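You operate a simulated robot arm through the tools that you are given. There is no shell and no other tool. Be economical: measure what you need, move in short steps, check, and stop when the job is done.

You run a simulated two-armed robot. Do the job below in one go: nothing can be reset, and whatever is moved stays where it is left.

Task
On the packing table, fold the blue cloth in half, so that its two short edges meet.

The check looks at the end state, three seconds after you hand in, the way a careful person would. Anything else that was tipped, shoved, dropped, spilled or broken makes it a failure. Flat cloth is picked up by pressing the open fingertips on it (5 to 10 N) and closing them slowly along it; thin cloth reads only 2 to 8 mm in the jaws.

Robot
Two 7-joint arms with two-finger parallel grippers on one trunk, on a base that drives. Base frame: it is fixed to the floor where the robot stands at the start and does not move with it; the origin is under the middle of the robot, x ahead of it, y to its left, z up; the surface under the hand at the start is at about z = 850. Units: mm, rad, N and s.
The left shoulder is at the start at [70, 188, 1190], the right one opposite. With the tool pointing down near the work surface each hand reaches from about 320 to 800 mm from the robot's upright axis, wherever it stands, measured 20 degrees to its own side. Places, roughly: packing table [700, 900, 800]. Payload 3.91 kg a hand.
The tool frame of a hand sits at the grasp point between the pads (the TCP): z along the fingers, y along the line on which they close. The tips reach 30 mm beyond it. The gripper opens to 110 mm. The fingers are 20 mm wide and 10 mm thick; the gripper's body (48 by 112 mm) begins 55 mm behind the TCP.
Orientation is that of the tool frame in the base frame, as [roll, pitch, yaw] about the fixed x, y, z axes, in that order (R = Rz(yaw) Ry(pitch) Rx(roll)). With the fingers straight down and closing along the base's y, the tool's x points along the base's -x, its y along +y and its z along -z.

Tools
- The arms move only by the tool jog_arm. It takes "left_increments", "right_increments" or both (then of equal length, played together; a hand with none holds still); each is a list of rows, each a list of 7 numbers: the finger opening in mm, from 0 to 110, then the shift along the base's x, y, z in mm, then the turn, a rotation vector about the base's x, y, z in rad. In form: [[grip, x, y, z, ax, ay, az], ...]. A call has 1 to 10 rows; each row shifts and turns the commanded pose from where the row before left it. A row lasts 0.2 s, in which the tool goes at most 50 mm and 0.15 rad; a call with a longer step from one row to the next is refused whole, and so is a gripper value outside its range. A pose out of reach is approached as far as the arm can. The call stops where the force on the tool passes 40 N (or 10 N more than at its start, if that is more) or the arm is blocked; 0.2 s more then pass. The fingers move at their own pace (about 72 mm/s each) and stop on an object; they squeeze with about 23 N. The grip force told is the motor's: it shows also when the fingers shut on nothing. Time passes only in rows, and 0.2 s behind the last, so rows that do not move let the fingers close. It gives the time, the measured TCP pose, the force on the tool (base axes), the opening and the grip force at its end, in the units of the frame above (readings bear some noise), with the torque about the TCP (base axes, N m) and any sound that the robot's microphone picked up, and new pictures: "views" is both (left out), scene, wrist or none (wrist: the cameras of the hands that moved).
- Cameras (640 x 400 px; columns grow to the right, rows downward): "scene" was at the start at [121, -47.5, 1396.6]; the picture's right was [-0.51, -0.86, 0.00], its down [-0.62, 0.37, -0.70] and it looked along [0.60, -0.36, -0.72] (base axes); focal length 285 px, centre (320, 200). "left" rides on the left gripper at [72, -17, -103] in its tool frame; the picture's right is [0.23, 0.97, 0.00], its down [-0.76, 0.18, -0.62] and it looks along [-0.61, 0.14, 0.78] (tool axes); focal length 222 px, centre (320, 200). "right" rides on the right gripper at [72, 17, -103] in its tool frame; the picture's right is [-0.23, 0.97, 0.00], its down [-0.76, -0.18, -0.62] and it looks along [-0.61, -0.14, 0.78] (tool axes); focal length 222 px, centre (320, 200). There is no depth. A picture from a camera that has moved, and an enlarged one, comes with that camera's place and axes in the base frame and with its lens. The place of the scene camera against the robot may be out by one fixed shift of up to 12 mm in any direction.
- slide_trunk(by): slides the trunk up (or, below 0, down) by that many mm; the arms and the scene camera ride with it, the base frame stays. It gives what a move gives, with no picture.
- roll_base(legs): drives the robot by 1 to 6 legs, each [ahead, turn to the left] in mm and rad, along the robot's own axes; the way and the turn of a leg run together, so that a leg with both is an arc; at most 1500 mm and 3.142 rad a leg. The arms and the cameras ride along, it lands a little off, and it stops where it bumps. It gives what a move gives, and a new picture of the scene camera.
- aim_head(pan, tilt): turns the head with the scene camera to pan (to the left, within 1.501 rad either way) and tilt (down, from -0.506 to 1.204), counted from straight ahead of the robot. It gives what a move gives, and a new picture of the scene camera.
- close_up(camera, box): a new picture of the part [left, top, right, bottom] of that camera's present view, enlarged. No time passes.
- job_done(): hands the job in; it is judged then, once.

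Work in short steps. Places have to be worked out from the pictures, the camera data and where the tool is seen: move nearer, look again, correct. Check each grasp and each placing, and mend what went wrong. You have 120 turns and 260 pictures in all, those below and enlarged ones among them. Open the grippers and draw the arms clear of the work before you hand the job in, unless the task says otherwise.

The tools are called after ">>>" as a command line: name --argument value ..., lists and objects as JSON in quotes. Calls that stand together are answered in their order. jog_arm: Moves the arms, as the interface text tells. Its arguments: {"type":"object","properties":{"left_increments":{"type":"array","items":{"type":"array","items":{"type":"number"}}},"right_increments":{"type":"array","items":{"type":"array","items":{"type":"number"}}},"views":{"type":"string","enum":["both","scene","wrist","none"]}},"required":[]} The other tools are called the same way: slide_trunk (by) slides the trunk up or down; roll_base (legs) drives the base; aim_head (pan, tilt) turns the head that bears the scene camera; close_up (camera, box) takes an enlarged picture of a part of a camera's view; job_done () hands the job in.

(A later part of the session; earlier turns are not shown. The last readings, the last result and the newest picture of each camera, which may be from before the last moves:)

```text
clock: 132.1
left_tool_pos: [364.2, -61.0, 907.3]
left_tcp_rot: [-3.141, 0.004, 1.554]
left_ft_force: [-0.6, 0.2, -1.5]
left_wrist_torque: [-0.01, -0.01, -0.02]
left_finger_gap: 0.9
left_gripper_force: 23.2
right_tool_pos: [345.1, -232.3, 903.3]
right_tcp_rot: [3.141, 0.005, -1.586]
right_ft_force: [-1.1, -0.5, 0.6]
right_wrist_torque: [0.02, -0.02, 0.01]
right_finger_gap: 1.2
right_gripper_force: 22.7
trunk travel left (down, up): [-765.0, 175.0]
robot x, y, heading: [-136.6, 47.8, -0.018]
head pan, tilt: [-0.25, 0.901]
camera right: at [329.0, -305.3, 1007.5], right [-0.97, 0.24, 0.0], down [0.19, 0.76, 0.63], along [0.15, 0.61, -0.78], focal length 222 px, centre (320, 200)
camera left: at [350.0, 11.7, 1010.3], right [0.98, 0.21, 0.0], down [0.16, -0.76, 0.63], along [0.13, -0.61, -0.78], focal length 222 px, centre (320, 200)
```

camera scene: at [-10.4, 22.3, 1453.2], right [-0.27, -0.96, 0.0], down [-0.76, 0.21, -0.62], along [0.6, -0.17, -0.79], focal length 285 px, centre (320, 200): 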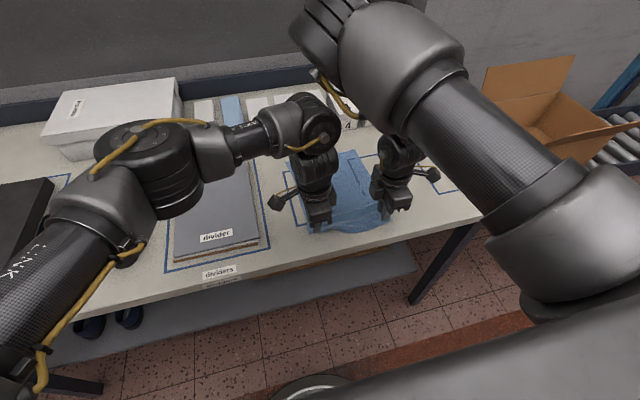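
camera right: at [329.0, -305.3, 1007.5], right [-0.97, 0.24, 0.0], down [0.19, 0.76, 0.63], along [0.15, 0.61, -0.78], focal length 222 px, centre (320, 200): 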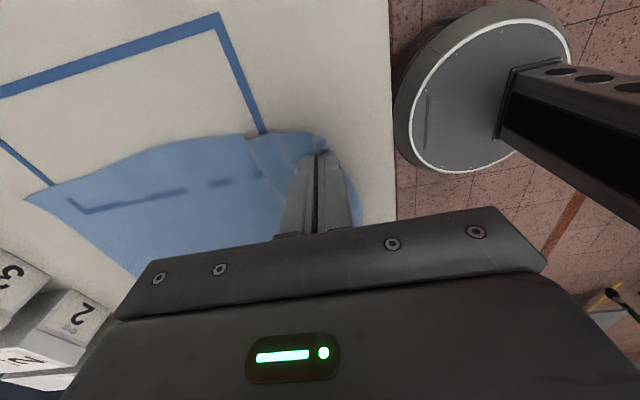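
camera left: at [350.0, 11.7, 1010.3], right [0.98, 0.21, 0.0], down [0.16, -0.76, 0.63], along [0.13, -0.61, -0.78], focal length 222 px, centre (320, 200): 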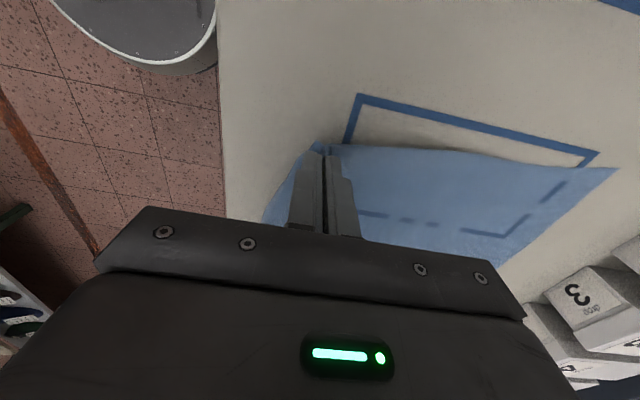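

Both held. I'll lift with the trunk and carry with the base; the final reach needs the robot turned ~0.14 rad right (left arm less inward), with the arms compensating. First lift and drive 60.

>>> slide_trunk --by 55

>>> roll_base --legs '[[65, 0]]'

```text
clock: 133.0
left_tool_pos: [367.2, -61.3, 960.7]
left_tcp_rot: [-3.139, 0.004, 1.555]
left_ft_force: [0.0, 0.3, -0.7]
left_wrist_torque: [0.0, -0.02, 0.0]
left_finger_gap: 1.1
left_gripper_force: 23.3
right_tool_pos: [347.1, -232.6, 957.8]
right_tcp_rot: [3.14, 0.003, -1.584]
right_ft_force: [0.1, -0.2, 0.4]
right_wrist_torque: [0.0, -0.01, 0.01]
right_finger_gap: 1.0
right_gripper_force: 23.3
trunk travel left (down, up): [-820.0, 120.0]
robot x, y, heading: [-140.0, 48.5, -0.015]
head pan, tilt: [-0.25, 0.901]
```

```text
clock: 134.0
left_tool_pos: [421.8, -62.6, 966.1]
left_tcp_rot: [3.133, 0.006, 1.551]
left_ft_force: [0.5, 0.0, 0.3]
left_wrist_torque: [0.0, 0.0, 0.03]
left_finger_gap: 0.9
left_gripper_force: 23.4
right_tool_pos: [401.9, -232.5, 964.6]
right_tcp_rot: [-3.133, 0.001, -1.586]
right_ft_force: [-0.1, 0.1, -0.2]
right_wrist_torque: [-0.03, -0.04, -0.03]
right_finger_gap: 1.1
right_gripper_force: 23.0
trunk travel left (down, up): [-820.0, 120.0]
robot x, y, heading: [-74.9, 51.2, -0.02]
head pan, tilt: [-0.25, 0.901]
camera scene: at [43.6, 22.6, 1509.0], right [-0.27, -0.96, 0.0], down [-0.75, 0.21, -0.62], along [0.6, -0.17, -0.78], focal length 285 px, centre (320, 200)
```

scene: 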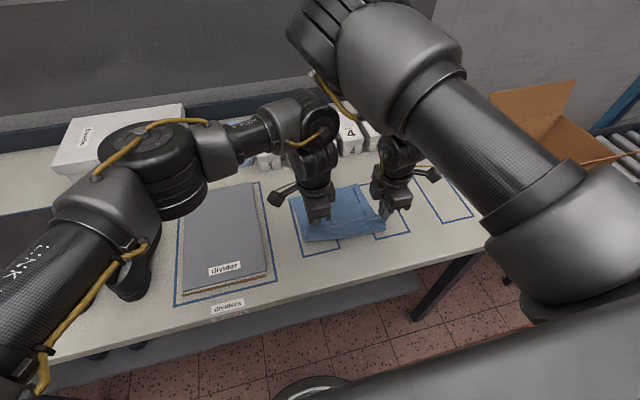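

Still held. Next: forward 40 with −0.05 turn, then arms +y to compensate.

>>> roll_base --legs '[[40, -0.05]]'

>>> jog_arm --left_increments '[[0, 3, 9, 2, 0, 0, 0], [0, 3, 9, 2, 0, 0, 0], [0, 3, 8, 2, 0, 0, 0]]' --right_increments '[[0, 5, 9, 2, 0, 0, 0], [0, 5, 9, 2, 0, 0, 0], [0, 5, 8, 2, 0, 0, 0]]'

```text
clock: 134.9
left_tool_pos: [453.5, -88.3, 966.6]
left_tcp_rot: [3.13, 0.008, 1.5]
left_ft_force: [0.6, 0.8, -0.1]
left_wrist_torque: [0.0, 0.11, 0.04]
left_finger_gap: 0.9
left_gripper_force: 22.9
right_tool_pos: [422.5, -256.1, 966.7]
right_tcp_rot: [-3.13, 0.0, -1.637]
right_ft_force: [1.0, 0.5, -0.5]
right_wrist_torque: [0.02, 0.07, 0.0]
right_finger_gap: 0.9
right_gripper_force: 23.3
trunk travel left (down, up): [-820.0, 120.0]
robot x, y, heading: [-33.6, 45.2, -0.066]
head pan, tilt: [-0.25, 0.901]
camera scene: at [95.8, 16.0, 1508.3], right [-0.31, -0.95, 0.0], down [-0.75, 0.24, -0.62], along [0.59, -0.2, -0.79], focal length 285 px, centre (320, 200)
```

scene: 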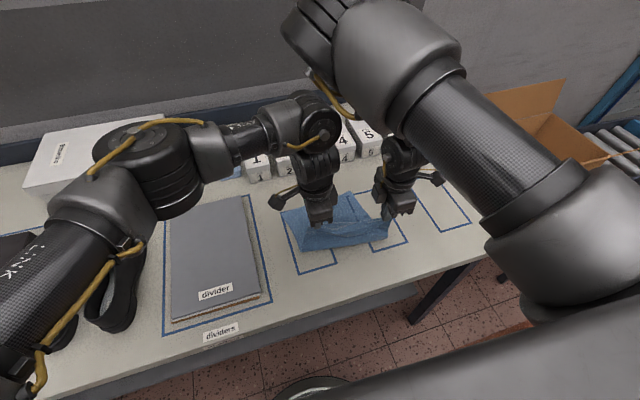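

```text
clock: 135.7
left_tool_pos: [454.0, -63.2, 975.9]
left_tcp_rot: [3.119, 0.006, 1.502]
left_ft_force: [-1.7, 0.4, 0.4]
left_wrist_torque: [-0.02, -0.08, 0.04]
left_finger_gap: 1.1
left_gripper_force: 23.3
right_tool_pos: [432.1, -245.3, 976.2]
right_tcp_rot: [-3.12, 0.003, -1.639]
right_ft_force: [0.4, 1.2, -0.4]
right_wrist_torque: [-0.01, -0.05, 0.02]
right_finger_gap: 0.9
right_gripper_force: 22.7
right hand out of reach, approached as far as the arm can: row 2, 3
trunk travel left (down, up): [-820.0, 120.0]
robot x, y, heading: [-34.4, 46.0, -0.074]
head pan, tilt: [-0.25, 0.901]
camera scene: at [81.4, 14.2, 1509.5], right [-0.31, -0.95, 0.0], down [-0.74, 0.25, -0.62], along [0.59, -0.2, -0.78], focal length 285 px, centre (320, 200)
camera right: at [410.4, -316.7, 1078.7], right [-0.96, 0.29, -0.02], down [0.21, 0.75, 0.63], along [0.2, 0.6, -0.78], focal length 222 px, centre (320, 200)
camera left: at [439.7, 10.1, 1080.1], right [0.99, 0.16, 0.02], down [0.11, -0.77, 0.63], along [0.12, -0.62, -0.77], focal length 222 px, centre (320, 200)
```

scene: 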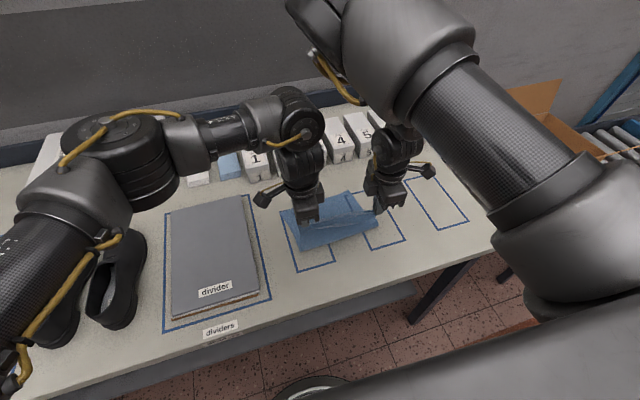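
right: 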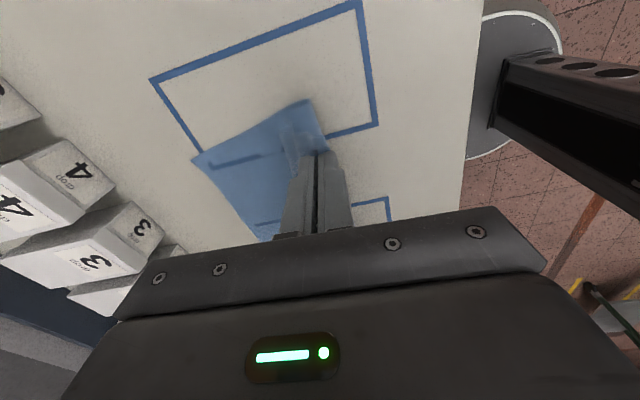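
left: 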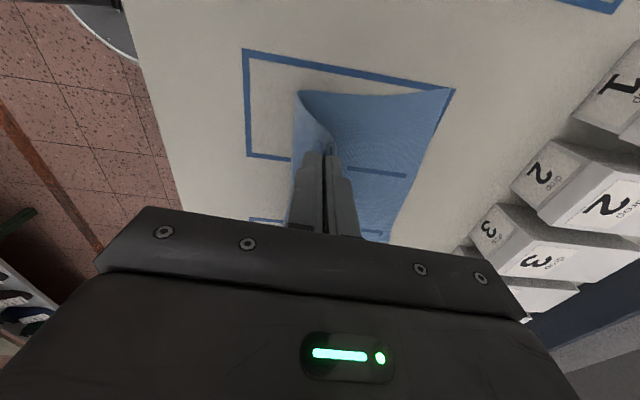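

The bottom layer got dragged back again: A≈(578,−20), B≈(592,−240), so targets are now left ≈(565,−35), right ≈(579,−216). That is nearer and well in reach. Drive 34 more, then move arms down onto it.

>>> roll_base --legs '[[34, 0]]'

>>> jog_arm --left_increments '[[0, 5, 2, 0, 0, 0, 0], [0, 8, 3, -4, 0, 0, 0], [0, 10, 4, -6, 0, 0, 0], [0, 10, 4, -8, 0, 0, 0]]' --right_increments '[[0, 14, 2, 0, 0, 0, 0], [0, 14, 3, -4, 0, 0, 0], [0, 14, 4, -6, 0, 0, 0], [0, 14, 4, -8, 0, 0, 0]]'

```text
clock: 136.5
left_tool_pos: [486.1, -66.5, 978.8]
left_tcp_rot: [3.118, 0.007, 1.499]
left_ft_force: [-1.2, 0.3, 0.6]
left_wrist_torque: [0.0, -0.06, 0.01]
left_finger_gap: 1.0
left_gripper_force: 23.5
right_tool_pos: [464.6, -246.5, 977.7]
right_tcp_rot: [-3.117, 0.004, -1.637]
right_ft_force: [-1.1, -0.4, 0.1]
right_wrist_torque: [0.04, -0.03, -0.03]
right_finger_gap: 1.1
right_gripper_force: 23.6
trunk travel left (down, up): [-820.0, 120.0]
robot x, y, heading: [-1.1, 44.3, -0.065]
head pan, tilt: [-0.25, 0.901]
camera scene: at [112.6, 12.3, 1509.8], right [-0.31, -0.95, 0.0], down [-0.74, 0.25, -0.63], along [0.59, -0.2, -0.78], focal length 285 px, centre (320, 200)
```

scene: 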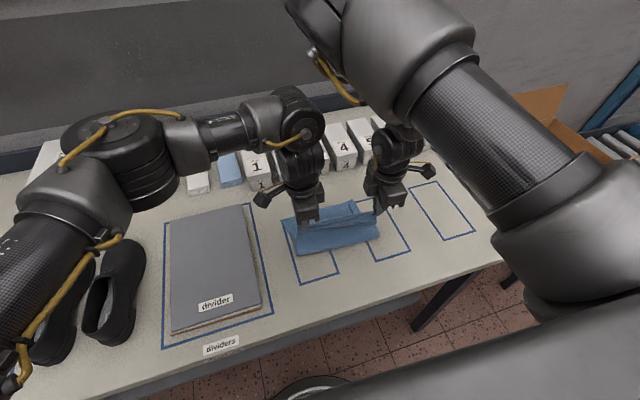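

```text
clock: 137.5
left_tool_pos: [525.7, -54.2, 956.7]
left_tcp_rot: [3.123, 0.007, 1.498]
left_ft_force: [0.5, -0.6, 0.1]
left_wrist_torque: [-0.01, 0.0, 0.02]
left_finger_gap: 0.9
left_gripper_force: 23.2
right_tool_pos: [527.2, -233.9, 955.5]
right_tcp_rot: [-3.126, 0.004, -1.639]
right_ft_force: [0.1, 1.2, -0.2]
right_wrist_torque: [0.0, 0.0, 0.01]
right_finger_gap: 1.0
right_gripper_force: 23.6
trunk travel left (down, up): [-820.0, 120.0]
robot x, y, heading: [1.2, 43.7, -0.071]
head pan, tilt: [-0.25, 0.901]
camera scene: at [124.4, 11.3, 1508.6], right [-0.31, -0.95, 0.0], down [-0.74, 0.25, -0.62], along [0.59, -0.19, -0.78], focal length 285 px, centre (320, 200)
camera right: at [506.3, -306.7, 1058.2], right [-0.96, 0.29, -0.01], down [0.22, 0.75, 0.63], along [0.2, 0.6, -0.78], focal length 222 px, centre (320, 200)
camera left: at [512.5, 19.0, 1059.6], right [0.99, 0.16, 0.01], down [0.11, -0.77, 0.63], along [0.11, -0.62, -0.78], focal length 222 px, centre (320, 200)
```

scene: 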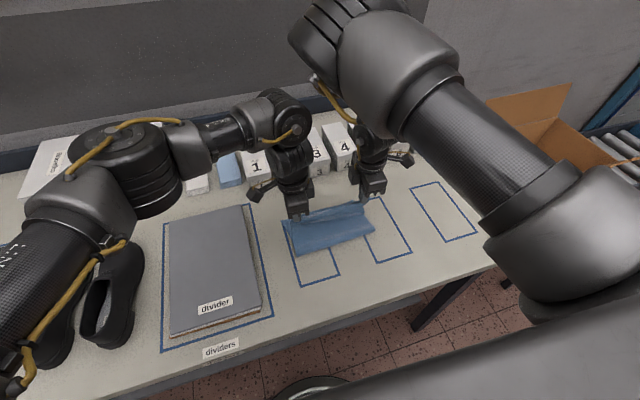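
right: 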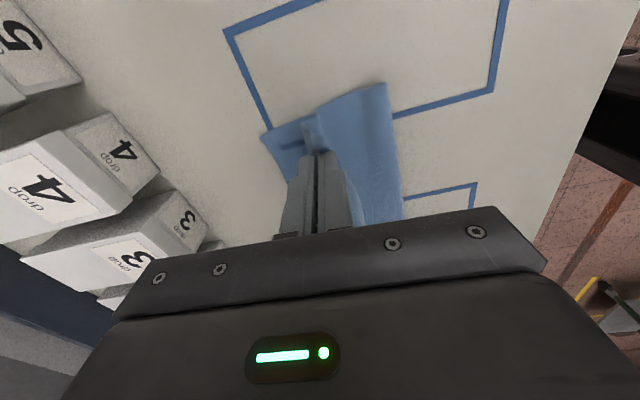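
left: 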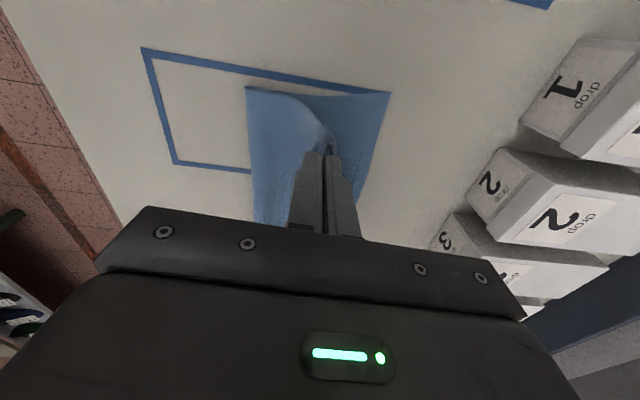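

Still aligned: A≈(584,−19), B≈(590,−241), crease at ≈460–468 — much better than before. Lower the edge onto the far edge.

>>> jog_arm --left_increments '[[0, 8, 4, -10, 0, 0, 0], [0, 8, 4, -12, 0, 0, 0], [0, 8, 4, -12, 0, 0, 0], [0, 8, 4, -12, 0, 0, 0], [0, 6, 3, -12, 0, 0, 0], [0, 2, 0, -9, 0, 0, 0]]' --right_increments '[[0, 10, 4, -10, 0, 0, 0], [0, 10, 4, -12, 0, 0, 0], [0, 10, 4, -12, 0, 0, 0], [0, 10, 3, -12, 0, 0, 0], [0, 8, 2, -12, 0, 0, 0], [0, 2, 0, -8, 0, 0, 0]]' --views "none"

>>> close_up --camera "left" --box '[180, 60, 420, 220]'

>>> close_up --camera "right" --box '[220, 60, 460, 220]'

```text
clock: 138.9
left_tool_pos: [564.7, -34.6, 888.8]
left_tcp_rot: [3.125, 0.006, 1.498]
left_ft_force: [0.2, 0.2, 0.3]
left_wrist_torque: [-0.01, -0.02, 0.01]
left_finger_gap: 1.0
left_gripper_force: 22.9
right_tool_pos: [577.8, -217.2, 888.4]
right_tcp_rot: [-3.125, 0.004, -1.64]
right_ft_force: [0.3, 0.5, 0.3]
right_wrist_torque: [0.0, 0.01, 0.03]
right_finger_gap: 0.9
right_gripper_force: 22.6
trunk travel left (down, up): [-820.0, 120.0]
robot x, y, heading: [0.0, 43.0, -0.071]
head pan, tilt: [-0.25, 0.901]
```

```text
2.50 times, centred on (300, 140) of left
camera zoom: at [551.4, 38.6, 993.4], right [0.99, 0.16, 0.02], down [0.11, -0.77, 0.63], along [0.11, -0.62, -0.77], focal length 555 px, centre (370, 350)
```

zoom: 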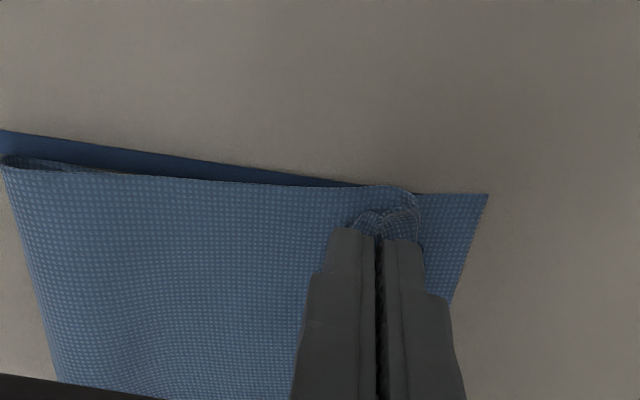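

```text
2.50 times, centred on (340, 140) of right
camera zoom: at [556.4, -289.3, 991.4], right [-0.96, 0.29, -0.02], down [0.22, 0.75, 0.63], along [0.2, 0.6, -0.78], focal length 555 px, centre (270, 350)
```

zoom: 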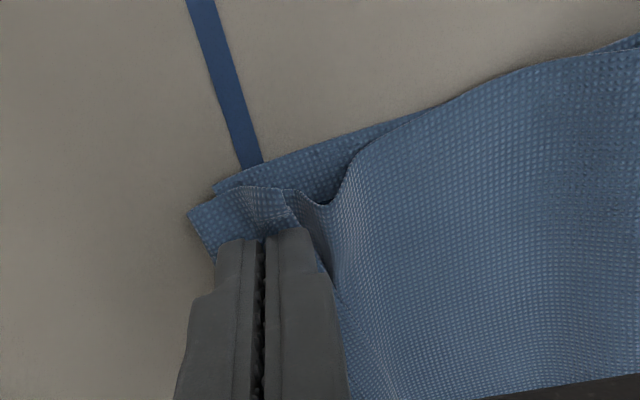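

Very close: left needs ~+12 mm in x, right ~−5. Adjust, lower and release gently.

>>> jog_arm --left_increments '[[0, 6, 1, 0, 0, 0, 0], [0, 6, 1, -3, 0, 0, 0], [3, 0, 0, 0, 0, 0, 0], [7, 0, 0, 0, 0, 0, 0], [12, 0, 0, 1, 0, 0, 0], [16, 0, 0, 6, 0, 0, 0], [18, 0, 0, 20, 0, 0, 0], [18, 0, 0, 30, 0, 0, 0], [18, 0, 0, 30, 0, 0, 0]]' --right_increments '[[0, -3, 0, 0, 0, 0, 0], [0, -3, 0, -3, 0, 0, 0], [3, 0, 0, 0, 0, 0, 0], [7, 0, 0, 0, 0, 0, 0], [12, 0, 0, 1, 0, 0, 0], [16, 0, 0, 6, 0, 0, 0], [18, 0, 0, 20, 0, 0, 0], [18, 0, 0, 30, 0, 0, 0], [18, 0, 0, 30, 0, 0, 0]]' --views "none"

>>> close_up --camera "left" --box '[180, 60, 420, 220]'

>>> close_up --camera "right" --box '[220, 60, 460, 220]'

>>> close_up --camera "scene" --box '[270, 170, 400, 270]'

```text
clock: 140.9
left_tool_pos: [576.1, -29.5, 975.4]
left_tcp_rot: [3.121, 0.008, 1.501]
left_ft_force: [-0.4, 0.5, -0.1]
left_wrist_torque: [0.0, -0.03, 0.02]
left_finger_gap: 17.9
left_gripper_force: 0.1
right_tool_pos: [571.1, -217.2, 973.7]
right_tcp_rot: [-3.125, 0.005, -1.637]
right_ft_force: [-0.1, -0.1, -0.5]
right_wrist_torque: [-0.01, -0.03, 0.02]
right_finger_gap: 18.2
right_gripper_force: 0.1
trunk travel left (down, up): [-820.0, 120.0]
robot x, y, heading: [0.1, 45.9, -0.07]
head pan, tilt: [-0.25, 0.901]
```

```text
2.50 times, centred on (300, 140) of left
camera zoom: at [562.7, 43.6, 1078.2], right [0.99, 0.16, 0.02], down [0.11, -0.77, 0.63], along [0.11, -0.62, -0.77], focal length 555 px, centre (370, 350)
```

zoom: 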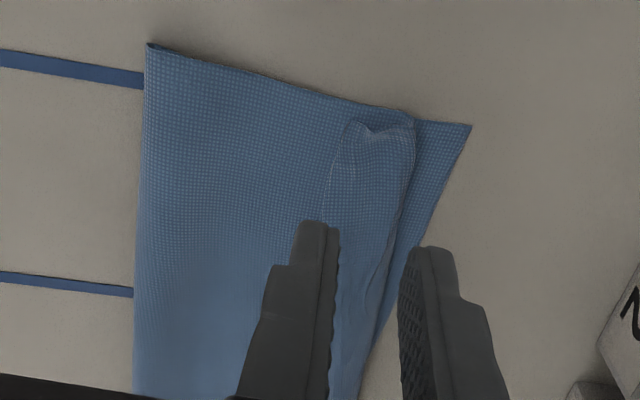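

```text
2.50 times, centred on (340, 140) of right
camera zoom: at [549.1, -289.1, 1076.6], right [-0.96, 0.29, -0.02], down [0.22, 0.75, 0.63], along [0.2, 0.6, -0.78], focal length 555 px, centre (270, 350)
```

zoom: 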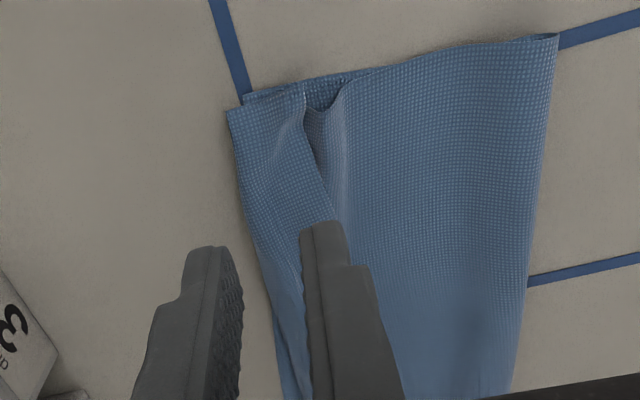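

```text
4.00 times, centred on (335, 220) of scene
camera zoom: at [120.7, 11.7, 1508.8], right [-0.31, -0.95, 0.0], down [-0.74, 0.25, -0.62], along [0.59, -0.2, -0.78], focal length 1140 px, centre (260, 120)
```

zoom: 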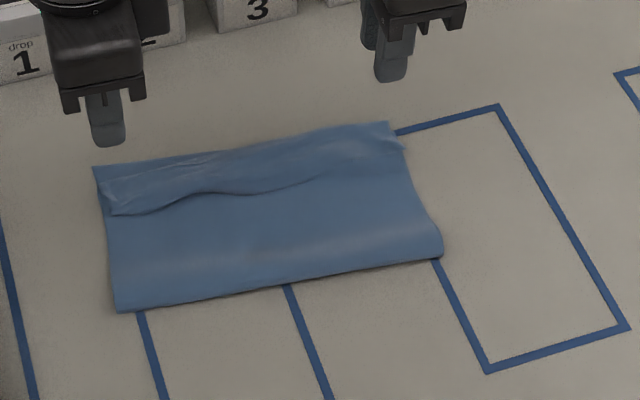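

Much neater: only the last ~28 mm of the top edge is folded back over. I'll try to unroll it: press lightly on the flap near its free edge with both hands and drag +x.

>>> jog_arm --left_increments '[[0, 0, -8, -30, 0, 0, 0], [0, 0, -8, -30, 0, 0, 0], [0, 0, 0, -22, 0, 0, 0], [0, 0, 0, -5, 0, 0, 0]]' --right_increments '[[0, -2, -3, -30, 0, 0, 0], [0, -2, -3, -30, 0, 0, 0], [0, 0, 0, -20, 0, 0, 0], [0, 0, 0, -5, 0, 0, 0]]' --views "none"

>>> close_up --camera "left" --box '[180, 60, 420, 220]'

>>> close_up --camera "right" --box '[220, 60, 460, 220]'

```text
clock: 141.9
left_tool_pos: [576.9, -47.1, 887.0]
left_tcp_rot: [3.123, 0.008, 1.498]
left_ft_force: [-0.7, 0.4, -0.9]
left_wrist_torque: [0.02, -0.01, -0.03]
left_finger_gap: 0.0
left_gripper_force: 22.5
right_tool_pos: [567.5, -224.8, 887.2]
right_tcp_rot: [-3.124, 0.004, -1.639]
right_ft_force: [0.8, -0.1, -0.8]
right_wrist_torque: [0.01, 0.01, 0.0]
right_finger_gap: 0.0
right_gripper_force: 23.1
trunk travel left (down, up): [-820.0, 120.0]
robot x, y, heading: [-0.7, 44.6, -0.067]
head pan, tilt: [-0.25, 0.901]
```

```text
2.50 times, centred on (300, 140) of left
camera zoom: at [562.8, 26.3, 990.2], right [0.99, 0.16, 0.02], down [0.11, -0.77, 0.63], along [0.11, -0.62, -0.77], focal length 555 px, centre (370, 350)
```

zoom: 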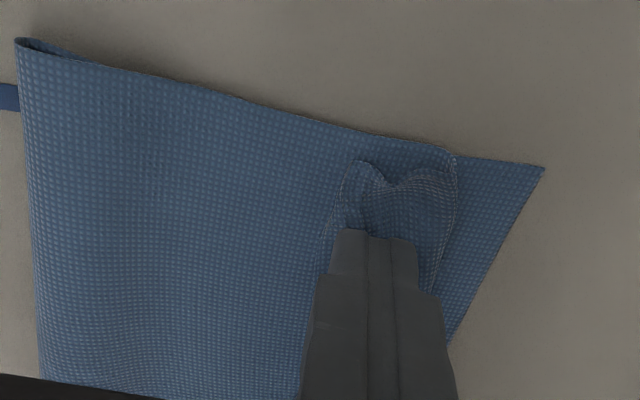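

```text
2.50 times, centred on (340, 140) of right
camera zoom: at [546.1, -296.2, 989.5], right [-0.96, 0.29, -0.02], down [0.22, 0.75, 0.63], along [0.2, 0.6, -0.78], focal length 555 px, centre (270, 350)
```

zoom: 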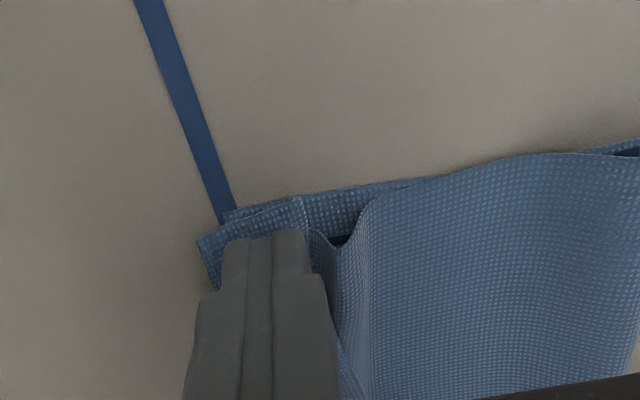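

Fingers sit on the flaps. Press lightly and check forces.

>>> jog_arm --left_increments '[[0, 0, 0, -2, 0, 0, 0], [0, 0, 0, -1.5, 0, 0, 0]]' --right_increments '[[0, 0, 0, -2, 0, 0, 0], [0, 0, 0, -1.5, 0, 0, 0]]' --views "none"

```text
clock: 142.5
left_tool_pos: [576.6, -47.5, 883.6]
left_tcp_rot: [3.123, 0.006, 1.499]
left_ft_force: [1.3, 0.2, -0.4]
left_wrist_torque: [0.01, -0.03, 0.0]
left_finger_gap: 0.0
left_gripper_force: 23.0
right_tool_pos: [566.7, -225.1, 884.5]
right_tcp_rot: [-3.125, 0.003, -1.638]
right_ft_force: [0.2, 0.4, 0.0]
right_wrist_torque: [0.04, 0.02, 0.01]
right_finger_gap: 0.0
right_gripper_force: 23.1
trunk travel left (down, up): [-820.0, 120.0]
robot x, y, heading: [-2.4, 45.8, -0.067]
head pan, tilt: [-0.25, 0.901]
```

>>> jog_arm --left_increments '[[0, 0, 0, -1, 0, 0, 0], [0, 0, 0, -0.5, 0, 0, 0]]' --right_increments '[[0, 0, 0, -1.5, 0, 0, 0], [0, 0, 0, -0.5, 0, 0, 0]]' --views "none"

```text
clock: 143.1
left_tool_pos: [576.4, -48.0, 881.7]
left_tcp_rot: [3.122, 0.007, 1.499]
left_ft_force: [0.3, 0.5, 9.6]
left_wrist_torque: [0.08, -0.01, 0.02]
left_finger_gap: 0.0
left_gripper_force: 22.8
right_tool_pos: [566.9, -222.7, 882.7]
right_tcp_rot: [-3.124, 0.002, -1.637]
right_ft_force: [-0.1, -0.3, -0.2]
right_wrist_torque: [0.0, -0.01, 0.02]
right_finger_gap: 0.2
right_gripper_force: 22.9
trunk travel left (down, up): [-820.0, 120.0]
robot x, y, heading: [-2.0, 48.7, -0.067]
head pan, tilt: [-0.25, 0.901]
```

Left is at 10 N; lower the right 1 mm more, then drag both +x by 24 mm and look.

>>> jog_arm --left_increments '[[0, 0, 0, 0.3, 0, 0, 0], [0, 0, 0, 0, 0, 0, 0], [0, 6, 0, 0, 0, 0, 0], [0, 6, 0, 0, 0, 0, 0], [0, 6, 0, 0, 0, 0, 0], [0, 6, 0, 0, 0, 0, 0]]' --right_increments '[[0, 0, 0, -1, 0, 0, 0], [0, 0, 0, -0.4, 0, 0, 0], [0, 6, 0, 0, 0, 0, 0], [0, 6, 0, 0, 0, 0, 0], [0, 6, 0, 0, 0, 0, 0], [0, 6, 0, 0, 0, 0, 0]]' --views "none"

>>> close_up --camera "left" --box '[180, 60, 420, 220]'

>>> close_up --camera "right" --box '[220, 60, 460, 220]'

```text
clock: 144.5
left_tool_pos: [591.3, -42.6, 884.5]
left_tcp_rot: [3.121, 0.009, 1.5]
left_ft_force: [-0.2, -0.1, 1.1]
left_wrist_torque: [-0.01, 0.0, -0.01]
left_finger_gap: 0.0
left_gripper_force: 22.8
left hand out of reach, approached as far as the arm can: row 4, 5
right_tool_pos: [590.8, -221.5, 883.0]
right_tcp_rot: [-3.123, 0.003, -1.637]
right_ft_force: [-0.7, 0.2, 6.0]
right_wrist_torque: [0.04, 0.03, 0.0]
right_finger_gap: 0.0
right_gripper_force: 22.8
trunk travel left (down, up): [-820.0, 120.0]
robot x, y, heading: [-0.7, 50.0, -0.069]
head pan, tilt: [-0.25, 0.901]
```

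```text
2.50 times, centred on (300, 140) of left
camera zoom: at [577.9, 31.3, 987.1], right [0.99, 0.16, 0.02], down [0.11, -0.77, 0.63], along [0.11, -0.62, -0.77], focal length 555 px, centre (370, 350)
```

zoom: 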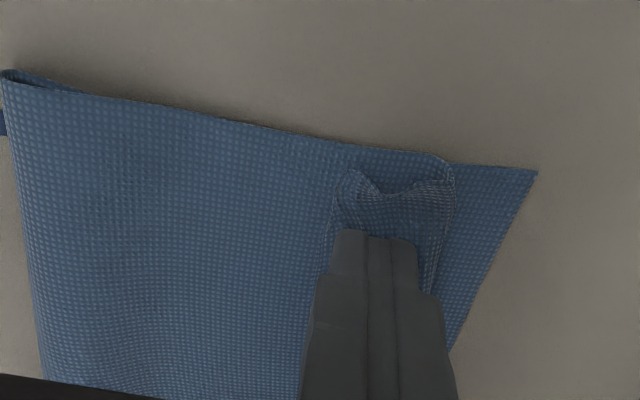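

```text
2.50 times, centred on (340, 140) of right
camera zoom: at [568.3, -294.2, 985.1], right [-0.96, 0.29, -0.02], down [0.22, 0.75, 0.63], along [0.2, 0.6, -0.78], focal length 555 px, centre (270, 350)
```

zoom: 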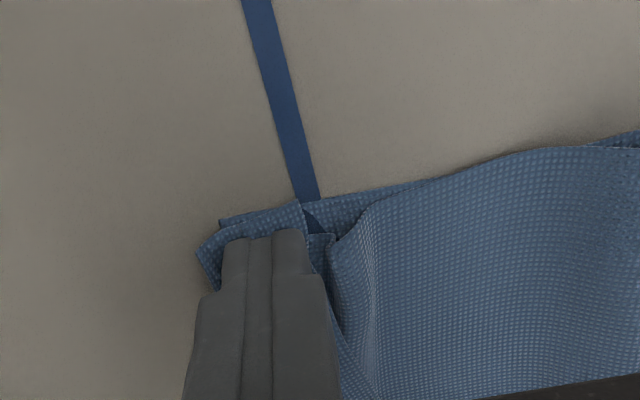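

Layers stick together, so dragging doesn't unroll the flap. Better idea: regrasp the flap's free edge, lift it and let go in the air with the top layer stretched, so the stiff cloth straightens and falls flat. Hands are already right over the free edges: lift, open to 14, press again.

>>> jog_arm --left_increments '[[0, 0, 0, 8, 0, 0, 0], [14, 0, 0, 10, 0, 0, 0], [14, 0, 0, 0, 0, 0, 0], [14, 0, 0, -10, 0, 0, 0], [14, 0, 0, -7, 0, 0, 0], [14, 0, 0, -2.5, 0, 0, 0]]' --right_increments '[[0, 0, 0, 8, 0, 0, 0], [14, 0, 0, 10, 0, 0, 0], [14, -1, 0, 0, 0, 0, 0], [14, 0, 0, -10, 0, 0, 0], [14, 0, 0, -6, 0, 0, 0], [14, 0, 0, -2, 0, 0, 0]]' --views "none"

>>> close_up --camera "left" --box '[220, 80, 400, 220]'

>>> close_up --camera "right" --box '[240, 80, 420, 220]'

```text
clock: 145.9
left_tool_pos: [589.8, -42.8, 881.8]
left_tcp_rot: [3.123, 0.008, 1.5]
left_ft_force: [0.5, -0.8, 3.7]
left_wrist_torque: [0.0, -0.02, 0.01]
left_finger_gap: 13.4
left_gripper_force: 0.0
left hand out of reach, approached as far as the arm can: row 6
right_tool_pos: [588.5, -224.3, 881.7]
right_tcp_rot: [-3.122, 0.003, -1.639]
right_ft_force: [1.3, -0.3, 5.6]
right_wrist_torque: [-0.02, -0.02, -0.04]
right_finger_gap: 14.0
right_gripper_force: 0.1
trunk travel left (down, up): [-820.0, 120.0]
robot x, y, heading: [0.0, 45.0, -0.07]
head pan, tilt: [-0.25, 0.901]
```

```text
2.86 times, centred on (310, 150) of left
camera zoom: at [577.1, 31.6, 985.7], right [0.99, 0.16, 0.02], down [0.11, -0.77, 0.63], along [0.11, -0.62, -0.77], focal length 635 px, centre (349, 343)
```

zoom: 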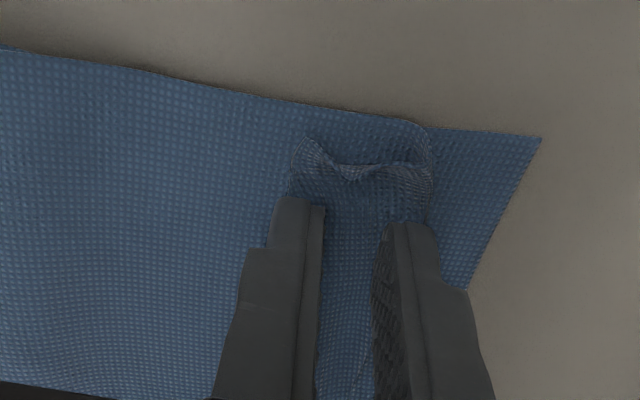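

```text
2.86 times, centred on (330, 150) of right
camera zoom: at [566.9, -295.9, 985.0], right [-0.96, 0.29, -0.02], down [0.22, 0.75, 0.63], along [0.2, 0.6, -0.78], focal length 635 px, centre (291, 343)
```

zoom: 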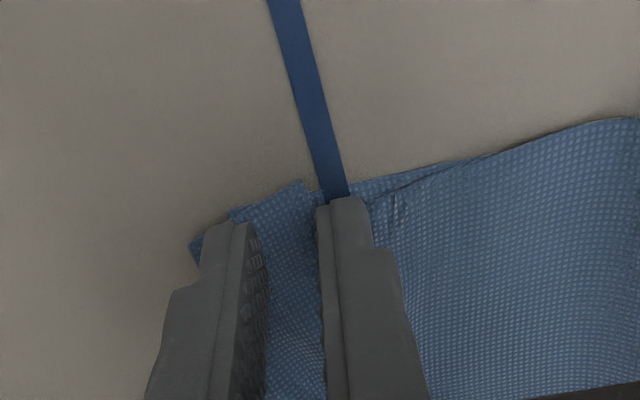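

Left is well placed; right needs +7 x. Re-seat it (lifting first).

>>> jog_arm --right_increments '[[16, 0, 0, 14, 0, 0, 0], [16, 7, 0, 0, 0, 0, 0], [16, 0, 0, -10, 0, 0, 0], [16, 0, 0, -4.2, 0, 0, 0]]' --views "none"

>>> close_up --camera "right" --box '[240, 80, 420, 220]'

```text
clock: 146.9
left_tool_pos: [590.4, -41.6, 883.2]
left_tcp_rot: [3.122, 0.009, 1.501]
left_ft_force: [1.5, -0.3, 6.5]
left_wrist_torque: [0.05, 0.0, 0.01]
left_finger_gap: 13.3
left_gripper_force: 0.1
right_tool_pos: [596.2, -223.6, 882.7]
right_tcp_rot: [-3.122, 0.002, -1.637]
right_ft_force: [-0.3, 0.1, 4.9]
right_wrist_torque: [0.03, 0.06, -0.03]
right_finger_gap: 15.9
right_gripper_force: 0.5
trunk travel left (down, up): [-820.0, 120.0]
robot x, y, heading: [-1.4, 46.0, -0.073]
head pan, tilt: [-0.25, 0.901]
```

```text
2.86 times, centred on (330, 150) of right
camera zoom: at [574.9, -295.6, 985.2], right [-0.96, 0.29, -0.02], down [0.22, 0.75, 0.63], along [0.2, 0.6, -0.78], focal length 635 px, centre (291, 343)
```

zoom: 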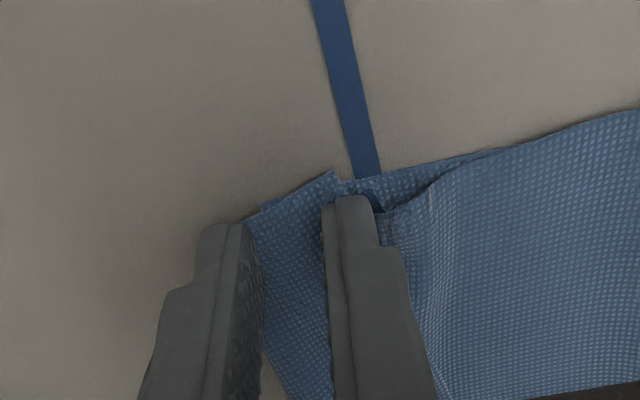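

Outer finger now slightly past the hinge; shift back −4 with opening 14 and close both slowly.

>>> jog_arm --left_increments '[[14, 0, 0, 0, 0, 0, 0], [14, 0, 0, 0, 0, 0, 0], [14, 0, 0, 0, 0, 0, 0], [12, 0, 0, 0, 0, 0, 0], [10, 0, 0, 0, 0, 0, 0], [8, 0, 0, 0, 0, 0, 0], [5, 0, 0, 0, 0, 0, 0], [2, 0, 0, 0, 0, 0, 0], [0, 0, 0, 0, 0, 0, 0], [0, 0, 0, 0, 0, 0, 0]]' --right_increments '[[14, 0, 0, 12, 0, 0, 0], [14, -4, 0, -8, 0, 0, 0], [14, 0, 0, -4.5, 0, 0, 0], [12, 0, 0, 0, 0, 0, 0], [10, 0, 0, 0, 0, 0, 0], [8, 0, 0, 0, 0, 0, 0], [5, 0, 0, 0, 0, 0, 0], [2, 0, 0, 0, 0, 0, 0], [0, 0, 0, 0, 0, 0, 0], [0, 0, 0, 0, 0, 0, 0]]' --views "none"

>>> jog_arm --left_increments '[[0, 0, 0, 10, 0, 0, 0], [0, 0, 0, 12, 0, 0, 0], [0, 0, 0, 12, 0, 0, 0]]' --right_increments '[[0, 0, 0, 10, 0, 0, 0], [0, 0, 0, 12, 0, 0, 0], [0, 0, 0, 12, 0, 0, 0]]' --views "wrist"

```text
clock: 149.1
left_tool_pos: [589.1, -41.3, 882.8]
left_tcp_rot: [3.122, 0.01, 1.5]
left_ft_force: [-1.4, 0.7, 3.0]
left_wrist_torque: [0.0, 0.0, 0.01]
left_finger_gap: 0.2
left_gripper_force: 23.1
right_tool_pos: [592.4, -223.1, 881.7]
right_tcp_rot: [-3.121, 0.004, -1.639]
right_ft_force: [-1.2, -0.7, 13.4]
right_wrist_torque: [0.02, 0.03, -0.02]
right_finger_gap: 1.3
right_gripper_force: 23.0
trunk travel left (down, up): [-820.0, 120.0]
robot x, y, heading: [-2.7, 42.4, -0.074]
head pan, tilt: [-0.25, 0.901]
```

```text
clock: 149.9
left_tool_pos: [590.9, -42.4, 915.0]
left_tcp_rot: [3.123, 0.008, 1.503]
left_ft_force: [-0.3, -0.6, 0.6]
left_wrist_torque: [0.01, 0.02, -0.01]
left_finger_gap: 0.0
left_gripper_force: 22.9
right_tool_pos: [592.9, -224.1, 914.9]
right_tcp_rot: [-3.125, 0.005, -1.639]
right_ft_force: [-0.1, 0.1, -0.3]
right_wrist_torque: [-0.01, 0.02, 0.03]
right_finger_gap: 1.2
right_gripper_force: 23.0
trunk travel left (down, up): [-820.0, 120.0]
robot x, y, heading: [-0.8, 47.1, -0.067]
head pan, tilt: [-0.25, 0.901]
camera right: at [570.5, -296.7, 1017.2], right [-0.96, 0.29, -0.01], down [0.22, 0.75, 0.63], along [0.2, 0.6, -0.78], focal length 222 px, centre (320, 200)
camera left: at [578.4, 31.7, 1018.7], right [0.99, 0.16, 0.02], down [0.11, -0.77, 0.63], along [0.11, -0.62, -0.78], focal length 222 px, centre (320, 200)
```

right: 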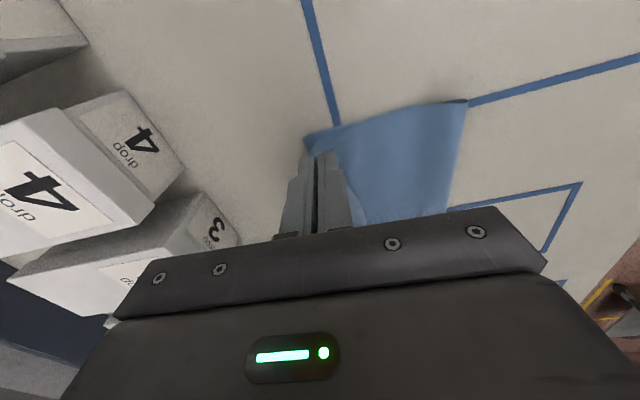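
left: 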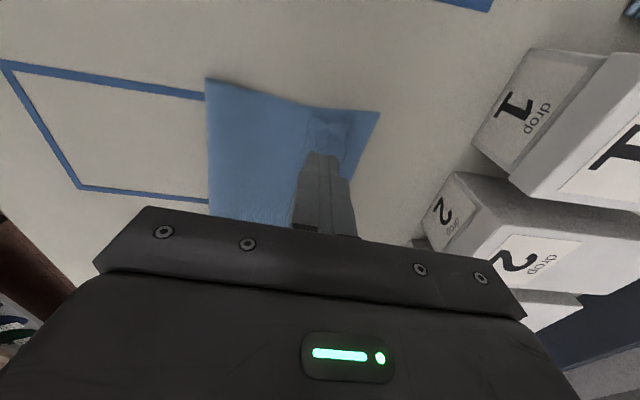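

Only the right holds. I'll use it to test the air release: lift ~50 mm more, slightly forward, then open and look.

>>> jog_arm --left_increments '[[14, 0, 0, 15, 0, 0, 0], [14, 0, 0, 10, 0, 0, 0], [14, 0, 0, 0, 0, 0, 0], [14, 0, 0, 0, 0, 0, 0], [14, 0, 0, 0, 0, 0, 0], [14, 0, 0, 0, 0, 0, 0], [14, 0, 0, 0, 0, 0, 0], [14, 0, 0, 0, 0, 0, 0]]' --right_increments '[[0, 0, 0, 15, 0, 0, 0], [0, 4, 0, 15, 0, 0, 0], [0, 6, 0, 10, 0, 0, 0], [0, 6, 0, 0, 0, 0, 0], [30, 0, 0, 0, 0, 0, 0], [50, 0, 0, 0, 0, 0, 0], [50, 0, 0, 10, 0, 0, 0], [50, 0, 0, 0, 0, 0, 0]]' --views "none"

>>> close_up --camera "right" --box '[240, 40, 460, 220]'

>>> close_up --camera "scene" --box '[270, 170, 400, 270]'

```text
clock: 151.7
left_tool_pos: [592.5, -43.6, 940.7]
left_tcp_rot: [3.125, 0.006, 1.499]
left_ft_force: [0.0, -0.2, -0.3]
left_wrist_torque: [-0.01, -0.02, 0.01]
left_finger_gap: 14.1
left_gripper_force: 0.2
right_tool_pos: [607.5, -222.3, 964.0]
right_tcp_rot: [-3.126, 0.004, -1.639]
right_ft_force: [0.7, 0.5, 0.0]
right_wrist_torque: [0.01, 0.0, 0.04]
right_finger_gap: 50.1
right_gripper_force: 0.1
trunk travel left (down, up): [-820.0, 120.0]
robot x, y, heading: [-0.4, 44.3, -0.069]
head pan, tilt: [-0.25, 0.901]
```

```text
2.22 times, centred on (350, 130) of right
camera zoom: at [585.7, -294.9, 1067.3], right [-0.96, 0.29, -0.02], down [0.22, 0.75, 0.63], along [0.2, 0.6, -0.78], focal length 494 px, centre (253, 356)
```

zoom: 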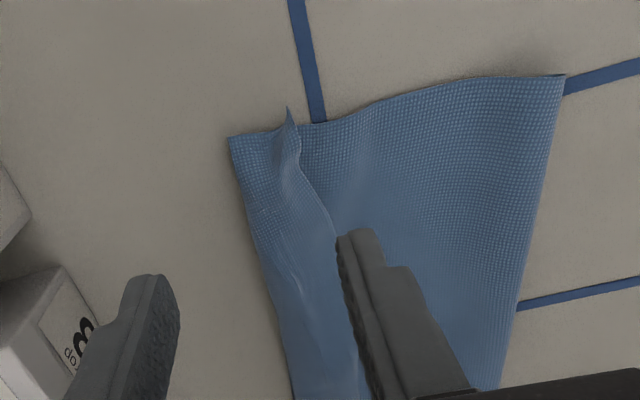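

```text
4.00 times, centred on (335, 220) of scene
camera zoom: at [122.7, 11.3, 1508.7], right [-0.31, -0.95, 0.0], down [-0.74, 0.25, -0.62], along [0.59, -0.19, -0.78], focal length 1140 px, centre (260, 120)
```

zoom: 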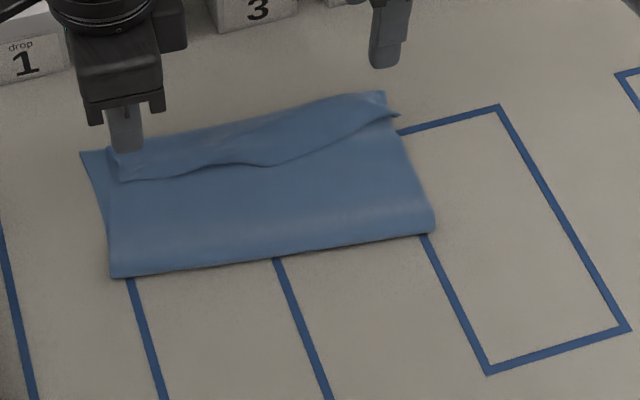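

After the air release the right flap's edge stands up instead of lying flat. I'll try to tip it over by sweeping a closed fingertip from behind (x≈568) forward just above the layer.

>>> jog_arm --right_increments '[[0, -20, 0, 0, 0, 0, 0], [0, -20, 2, -20, 0, 0, 0], [0, 0, 0, -30, 0, 0, 0], [0, 0, 0, -26, 0, 0, 0], [0, 10, 0, 0, 0, 0, 0], [0, 10, 0, 0, 0, 0, 0], [0, 10, 0, 1, 0, 0, 0], [0, 10, 0, 2, 0, 0, 0], [0, 10, 0, 3, 0, 0, 0], [0, 8, 0, 4, 0, 0, 0]]' --views "none"

>>> close_up --camera "right" --box '[240, 60, 440, 220]'

```text
clock: 153.9
left_tool_pos: [592.0, -43.6, 941.4]
left_tcp_rot: [3.125, 0.008, 1.498]
left_ft_force: [-0.2, -0.5, 0.1]
left_wrist_torque: [-0.03, -0.02, 0.01]
left_finger_gap: 14.3
left_gripper_force: 0.1
right_tool_pos: [626.3, -221.7, 900.7]
right_tcp_rot: [-3.125, 0.003, -1.639]
right_ft_force: [0.6, 0.3, 0.3]
right_wrist_torque: [0.02, 0.0, -0.02]
right_finger_gap: 0.0
right_gripper_force: 22.5
trunk travel left (down, up): [-820.0, 120.0]
robot x, y, heading: [2.2, 43.4, -0.075]
head pan, tilt: [-0.25, 0.901]
```

```text
2.50 times, centred on (340, 140) of right
camera zoom: at [605.1, -294.4, 1003.0], right [-0.96, 0.29, -0.02], down [0.22, 0.75, 0.63], along [0.2, 0.6, -0.78], focal length 555 px, centre (270, 350)
```

zoom: 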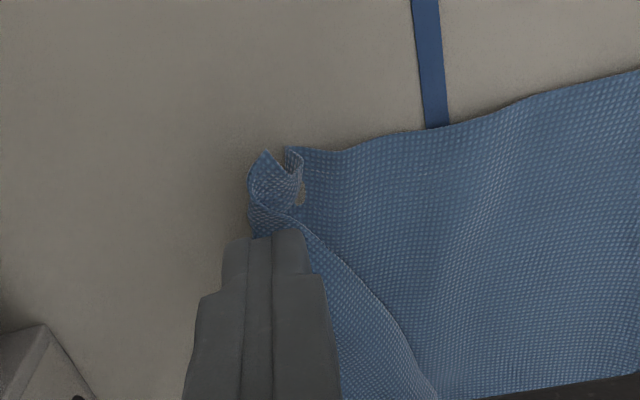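

The flap is tipping up and over. Continue the sweep over the top and then down/forward a little.

>>> jog_arm --right_increments '[[0, 6, 0, 4, 0, 0, 0], [0, 8, 0, 2, 0, 0, 0], [0, 8, 0, -4, 0, 0, 0], [0, 6, 0, -6, 0, 0, 0], [0, 3, 0, -6, 0, 0, 0], [0, 0, 0, 20, 0, 0, 0], [0, -15, 0, 30, 0, 0, 0], [0, -20, 0, 20, 0, 0, 0]]' --views "none"

>>> close_up --camera "right" --box '[200, 40, 460, 230]'

>>> close_up --camera "scene" --box '[270, 160, 400, 260]'

```text
clock: 155.7
left_tool_pos: [591.2, -42.2, 941.4]
left_tcp_rot: [3.123, 0.008, 1.498]
left_ft_force: [-0.4, -0.4, -0.2]
left_wrist_torque: [-0.01, -0.01, -0.01]
left_finger_gap: 14.0
left_gripper_force: 0.1
right_tool_pos: [622.0, -220.8, 961.3]
right_tcp_rot: [-3.123, 0.002, -1.637]
right_ft_force: [0.4, 0.4, 0.9]
right_wrist_torque: [0.0, -0.05, 0.01]
right_finger_gap: 0.0
right_gripper_force: 23.8
trunk travel left (down, up): [-820.0, 120.0]
robot x, y, heading: [0.2, 40.7, -0.07]
head pan, tilt: [-0.25, 0.901]
```

```text
2.11 times, centred on (330, 135) of right
camera zoom: at [599.9, -292.2, 1064.0], right [-0.96, 0.29, -0.02], down [0.22, 0.75, 0.63], along [0.2, 0.6, -0.78], focal length 468 px, centre (299, 337)
```

zoom: 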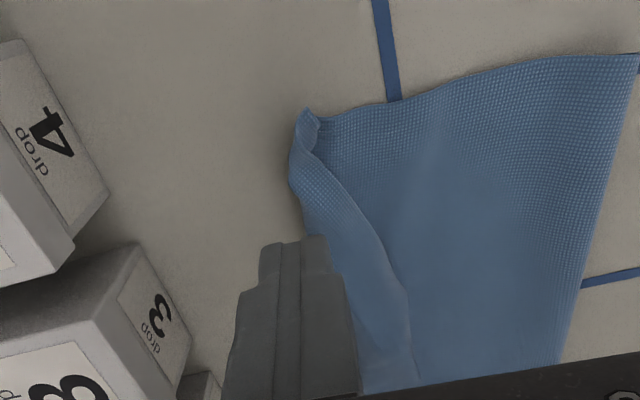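

```text
4.00 times, centred on (335, 210) of scene
camera zoom: at [121.2, 12.5, 1508.9], right [-0.31, -0.95, 0.0], down [-0.74, 0.25, -0.62], along [0.59, -0.2, -0.78], focal length 1140 px, centre (260, 160)
```

zoom: 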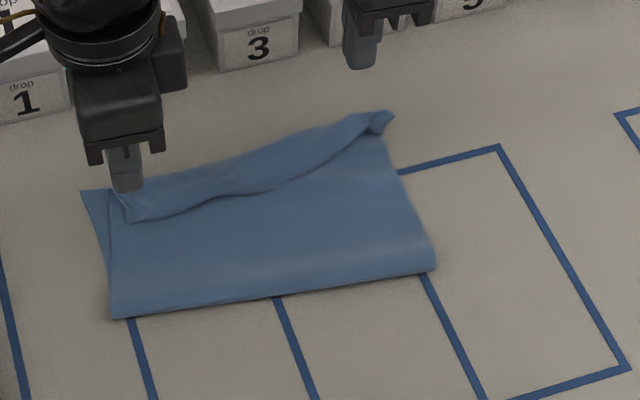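

The right end of the flap has mostly flipped. Repeat the sweep further along the edge, at y≈−180.

>>> jog_arm --right_increments '[[0, -25, 20, -10, 0, 0, 0], [0, -25, 20, -29, 0, 0, 0], [0, 0, 0, -36, 0, 0, 0], [0, 10, 0, 0, 0, 0, 0], [0, 10, 0, 0, 0, 0, 0], [0, 10, 0, 1, 0, 0, 0], [0, 10, 0, 2, 0, 0, 0], [0, 10, 0, 3, 0, 0, 0], [0, 10, 0, 3, 0, 0, 0], [0, 8, 0, -4, 0, 0, 0]]' --views "none"

>>> close_up --camera "scene" --box '[270, 160, 400, 260]'

```text
clock: 157.9
left_tool_pos: [591.8, -42.1, 941.0]
left_tcp_rot: [3.123, 0.005, 1.499]
left_ft_force: [0.1, 0.9, 0.6]
left_wrist_torque: [-0.01, 0.03, 0.03]
left_finger_gap: 14.0
left_gripper_force: 0.1
right_tool_pos: [650.5, -187.4, 894.2]
right_tcp_rot: [-3.127, 0.004, -1.638]
right_ft_force: [0.1, -0.4, -0.1]
right_wrist_torque: [0.03, 0.01, -0.03]
right_finger_gap: 0.0
right_gripper_force: 23.1
right hand out of reach, approached as far as the arm can: row 2
trunk travel left (down, up): [-820.0, 120.0]
robot x, y, heading: [-0.8, 44.7, -0.072]
head pan, tilt: [-0.25, 0.901]
```

```text
4.00 times, centred on (335, 210) of scene
camera zoom: at [122.9, 11.1, 1508.7], right [-0.31, -0.95, 0.0], down [-0.74, 0.25, -0.62], along [0.59, -0.19, -0.78], focal length 1140 px, centre (260, 160)
```

zoom: 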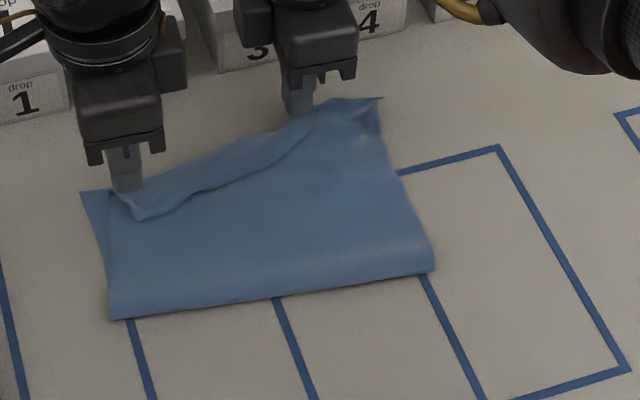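

Excellent — the right corner is completely unfolded now. Peel further along: next sweep at y≈−145.

>>> jog_arm --right_increments '[[0, 0, 0, 30, 0, 0, 0], [0, -25, 15, 10, 0, 0, 0], [0, -25, 15, 0, 0, 0, 0], [0, -20, 10, -20, 0, 0, 0], [0, 0, 0, -28, 0, 0, 0], [0, 10, 0, 0, 0, 0, 0], [0, 10, 0, 0, 0, 0, 0], [0, 10, 0, 1, 0, 0, 0], [0, 10, 0, 3, 0, 0, 0], [0, 10, 0, 3, 0, 0, 0]]' --views "none"

>>> close_up --camera "scene" --box '[270, 160, 400, 260]'

```text
clock: 160.1
left_tool_pos: [592.6, -42.9, 940.2]
left_tcp_rot: [3.125, 0.006, 1.499]
left_ft_force: [0.1, 0.0, 0.3]
left_wrist_torque: [0.0, -0.02, -0.04]
left_finger_gap: 14.0
left_gripper_force: 0.0
right_tool_pos: [657.5, -168.5, 907.1]
right_tcp_rot: [-3.123, 0.003, -1.638]
right_ft_force: [-0.1, 0.4, 0.5]
right_wrist_torque: [-0.02, -0.02, -0.03]
right_finger_gap: 0.0
right_gripper_force: 22.8
right hand out of reach, approached as far as the arm can: row 3, 4
trunk travel left (down, up): [-820.0, 120.0]
robot x, y, heading: [-0.1, 44.3, -0.067]
head pan, tilt: [-0.25, 0.901]
```

```text
4.00 times, centred on (335, 210) of scene
camera zoom: at [123.0, 11.0, 1508.7], right [-0.31, -0.95, 0.0], down [-0.74, 0.25, -0.62], along [0.59, -0.19, -0.78], focal length 1140 px, centre (260, 160)
```

zoom: 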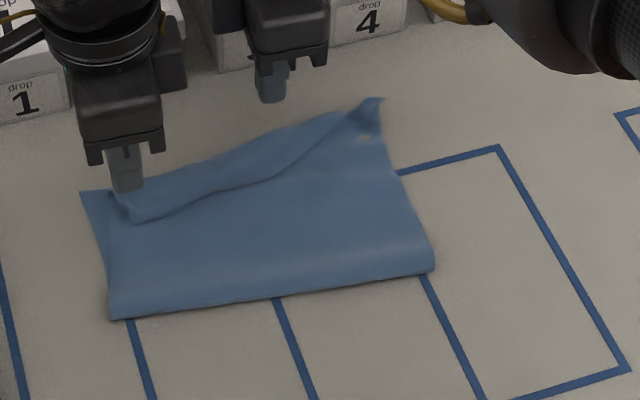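

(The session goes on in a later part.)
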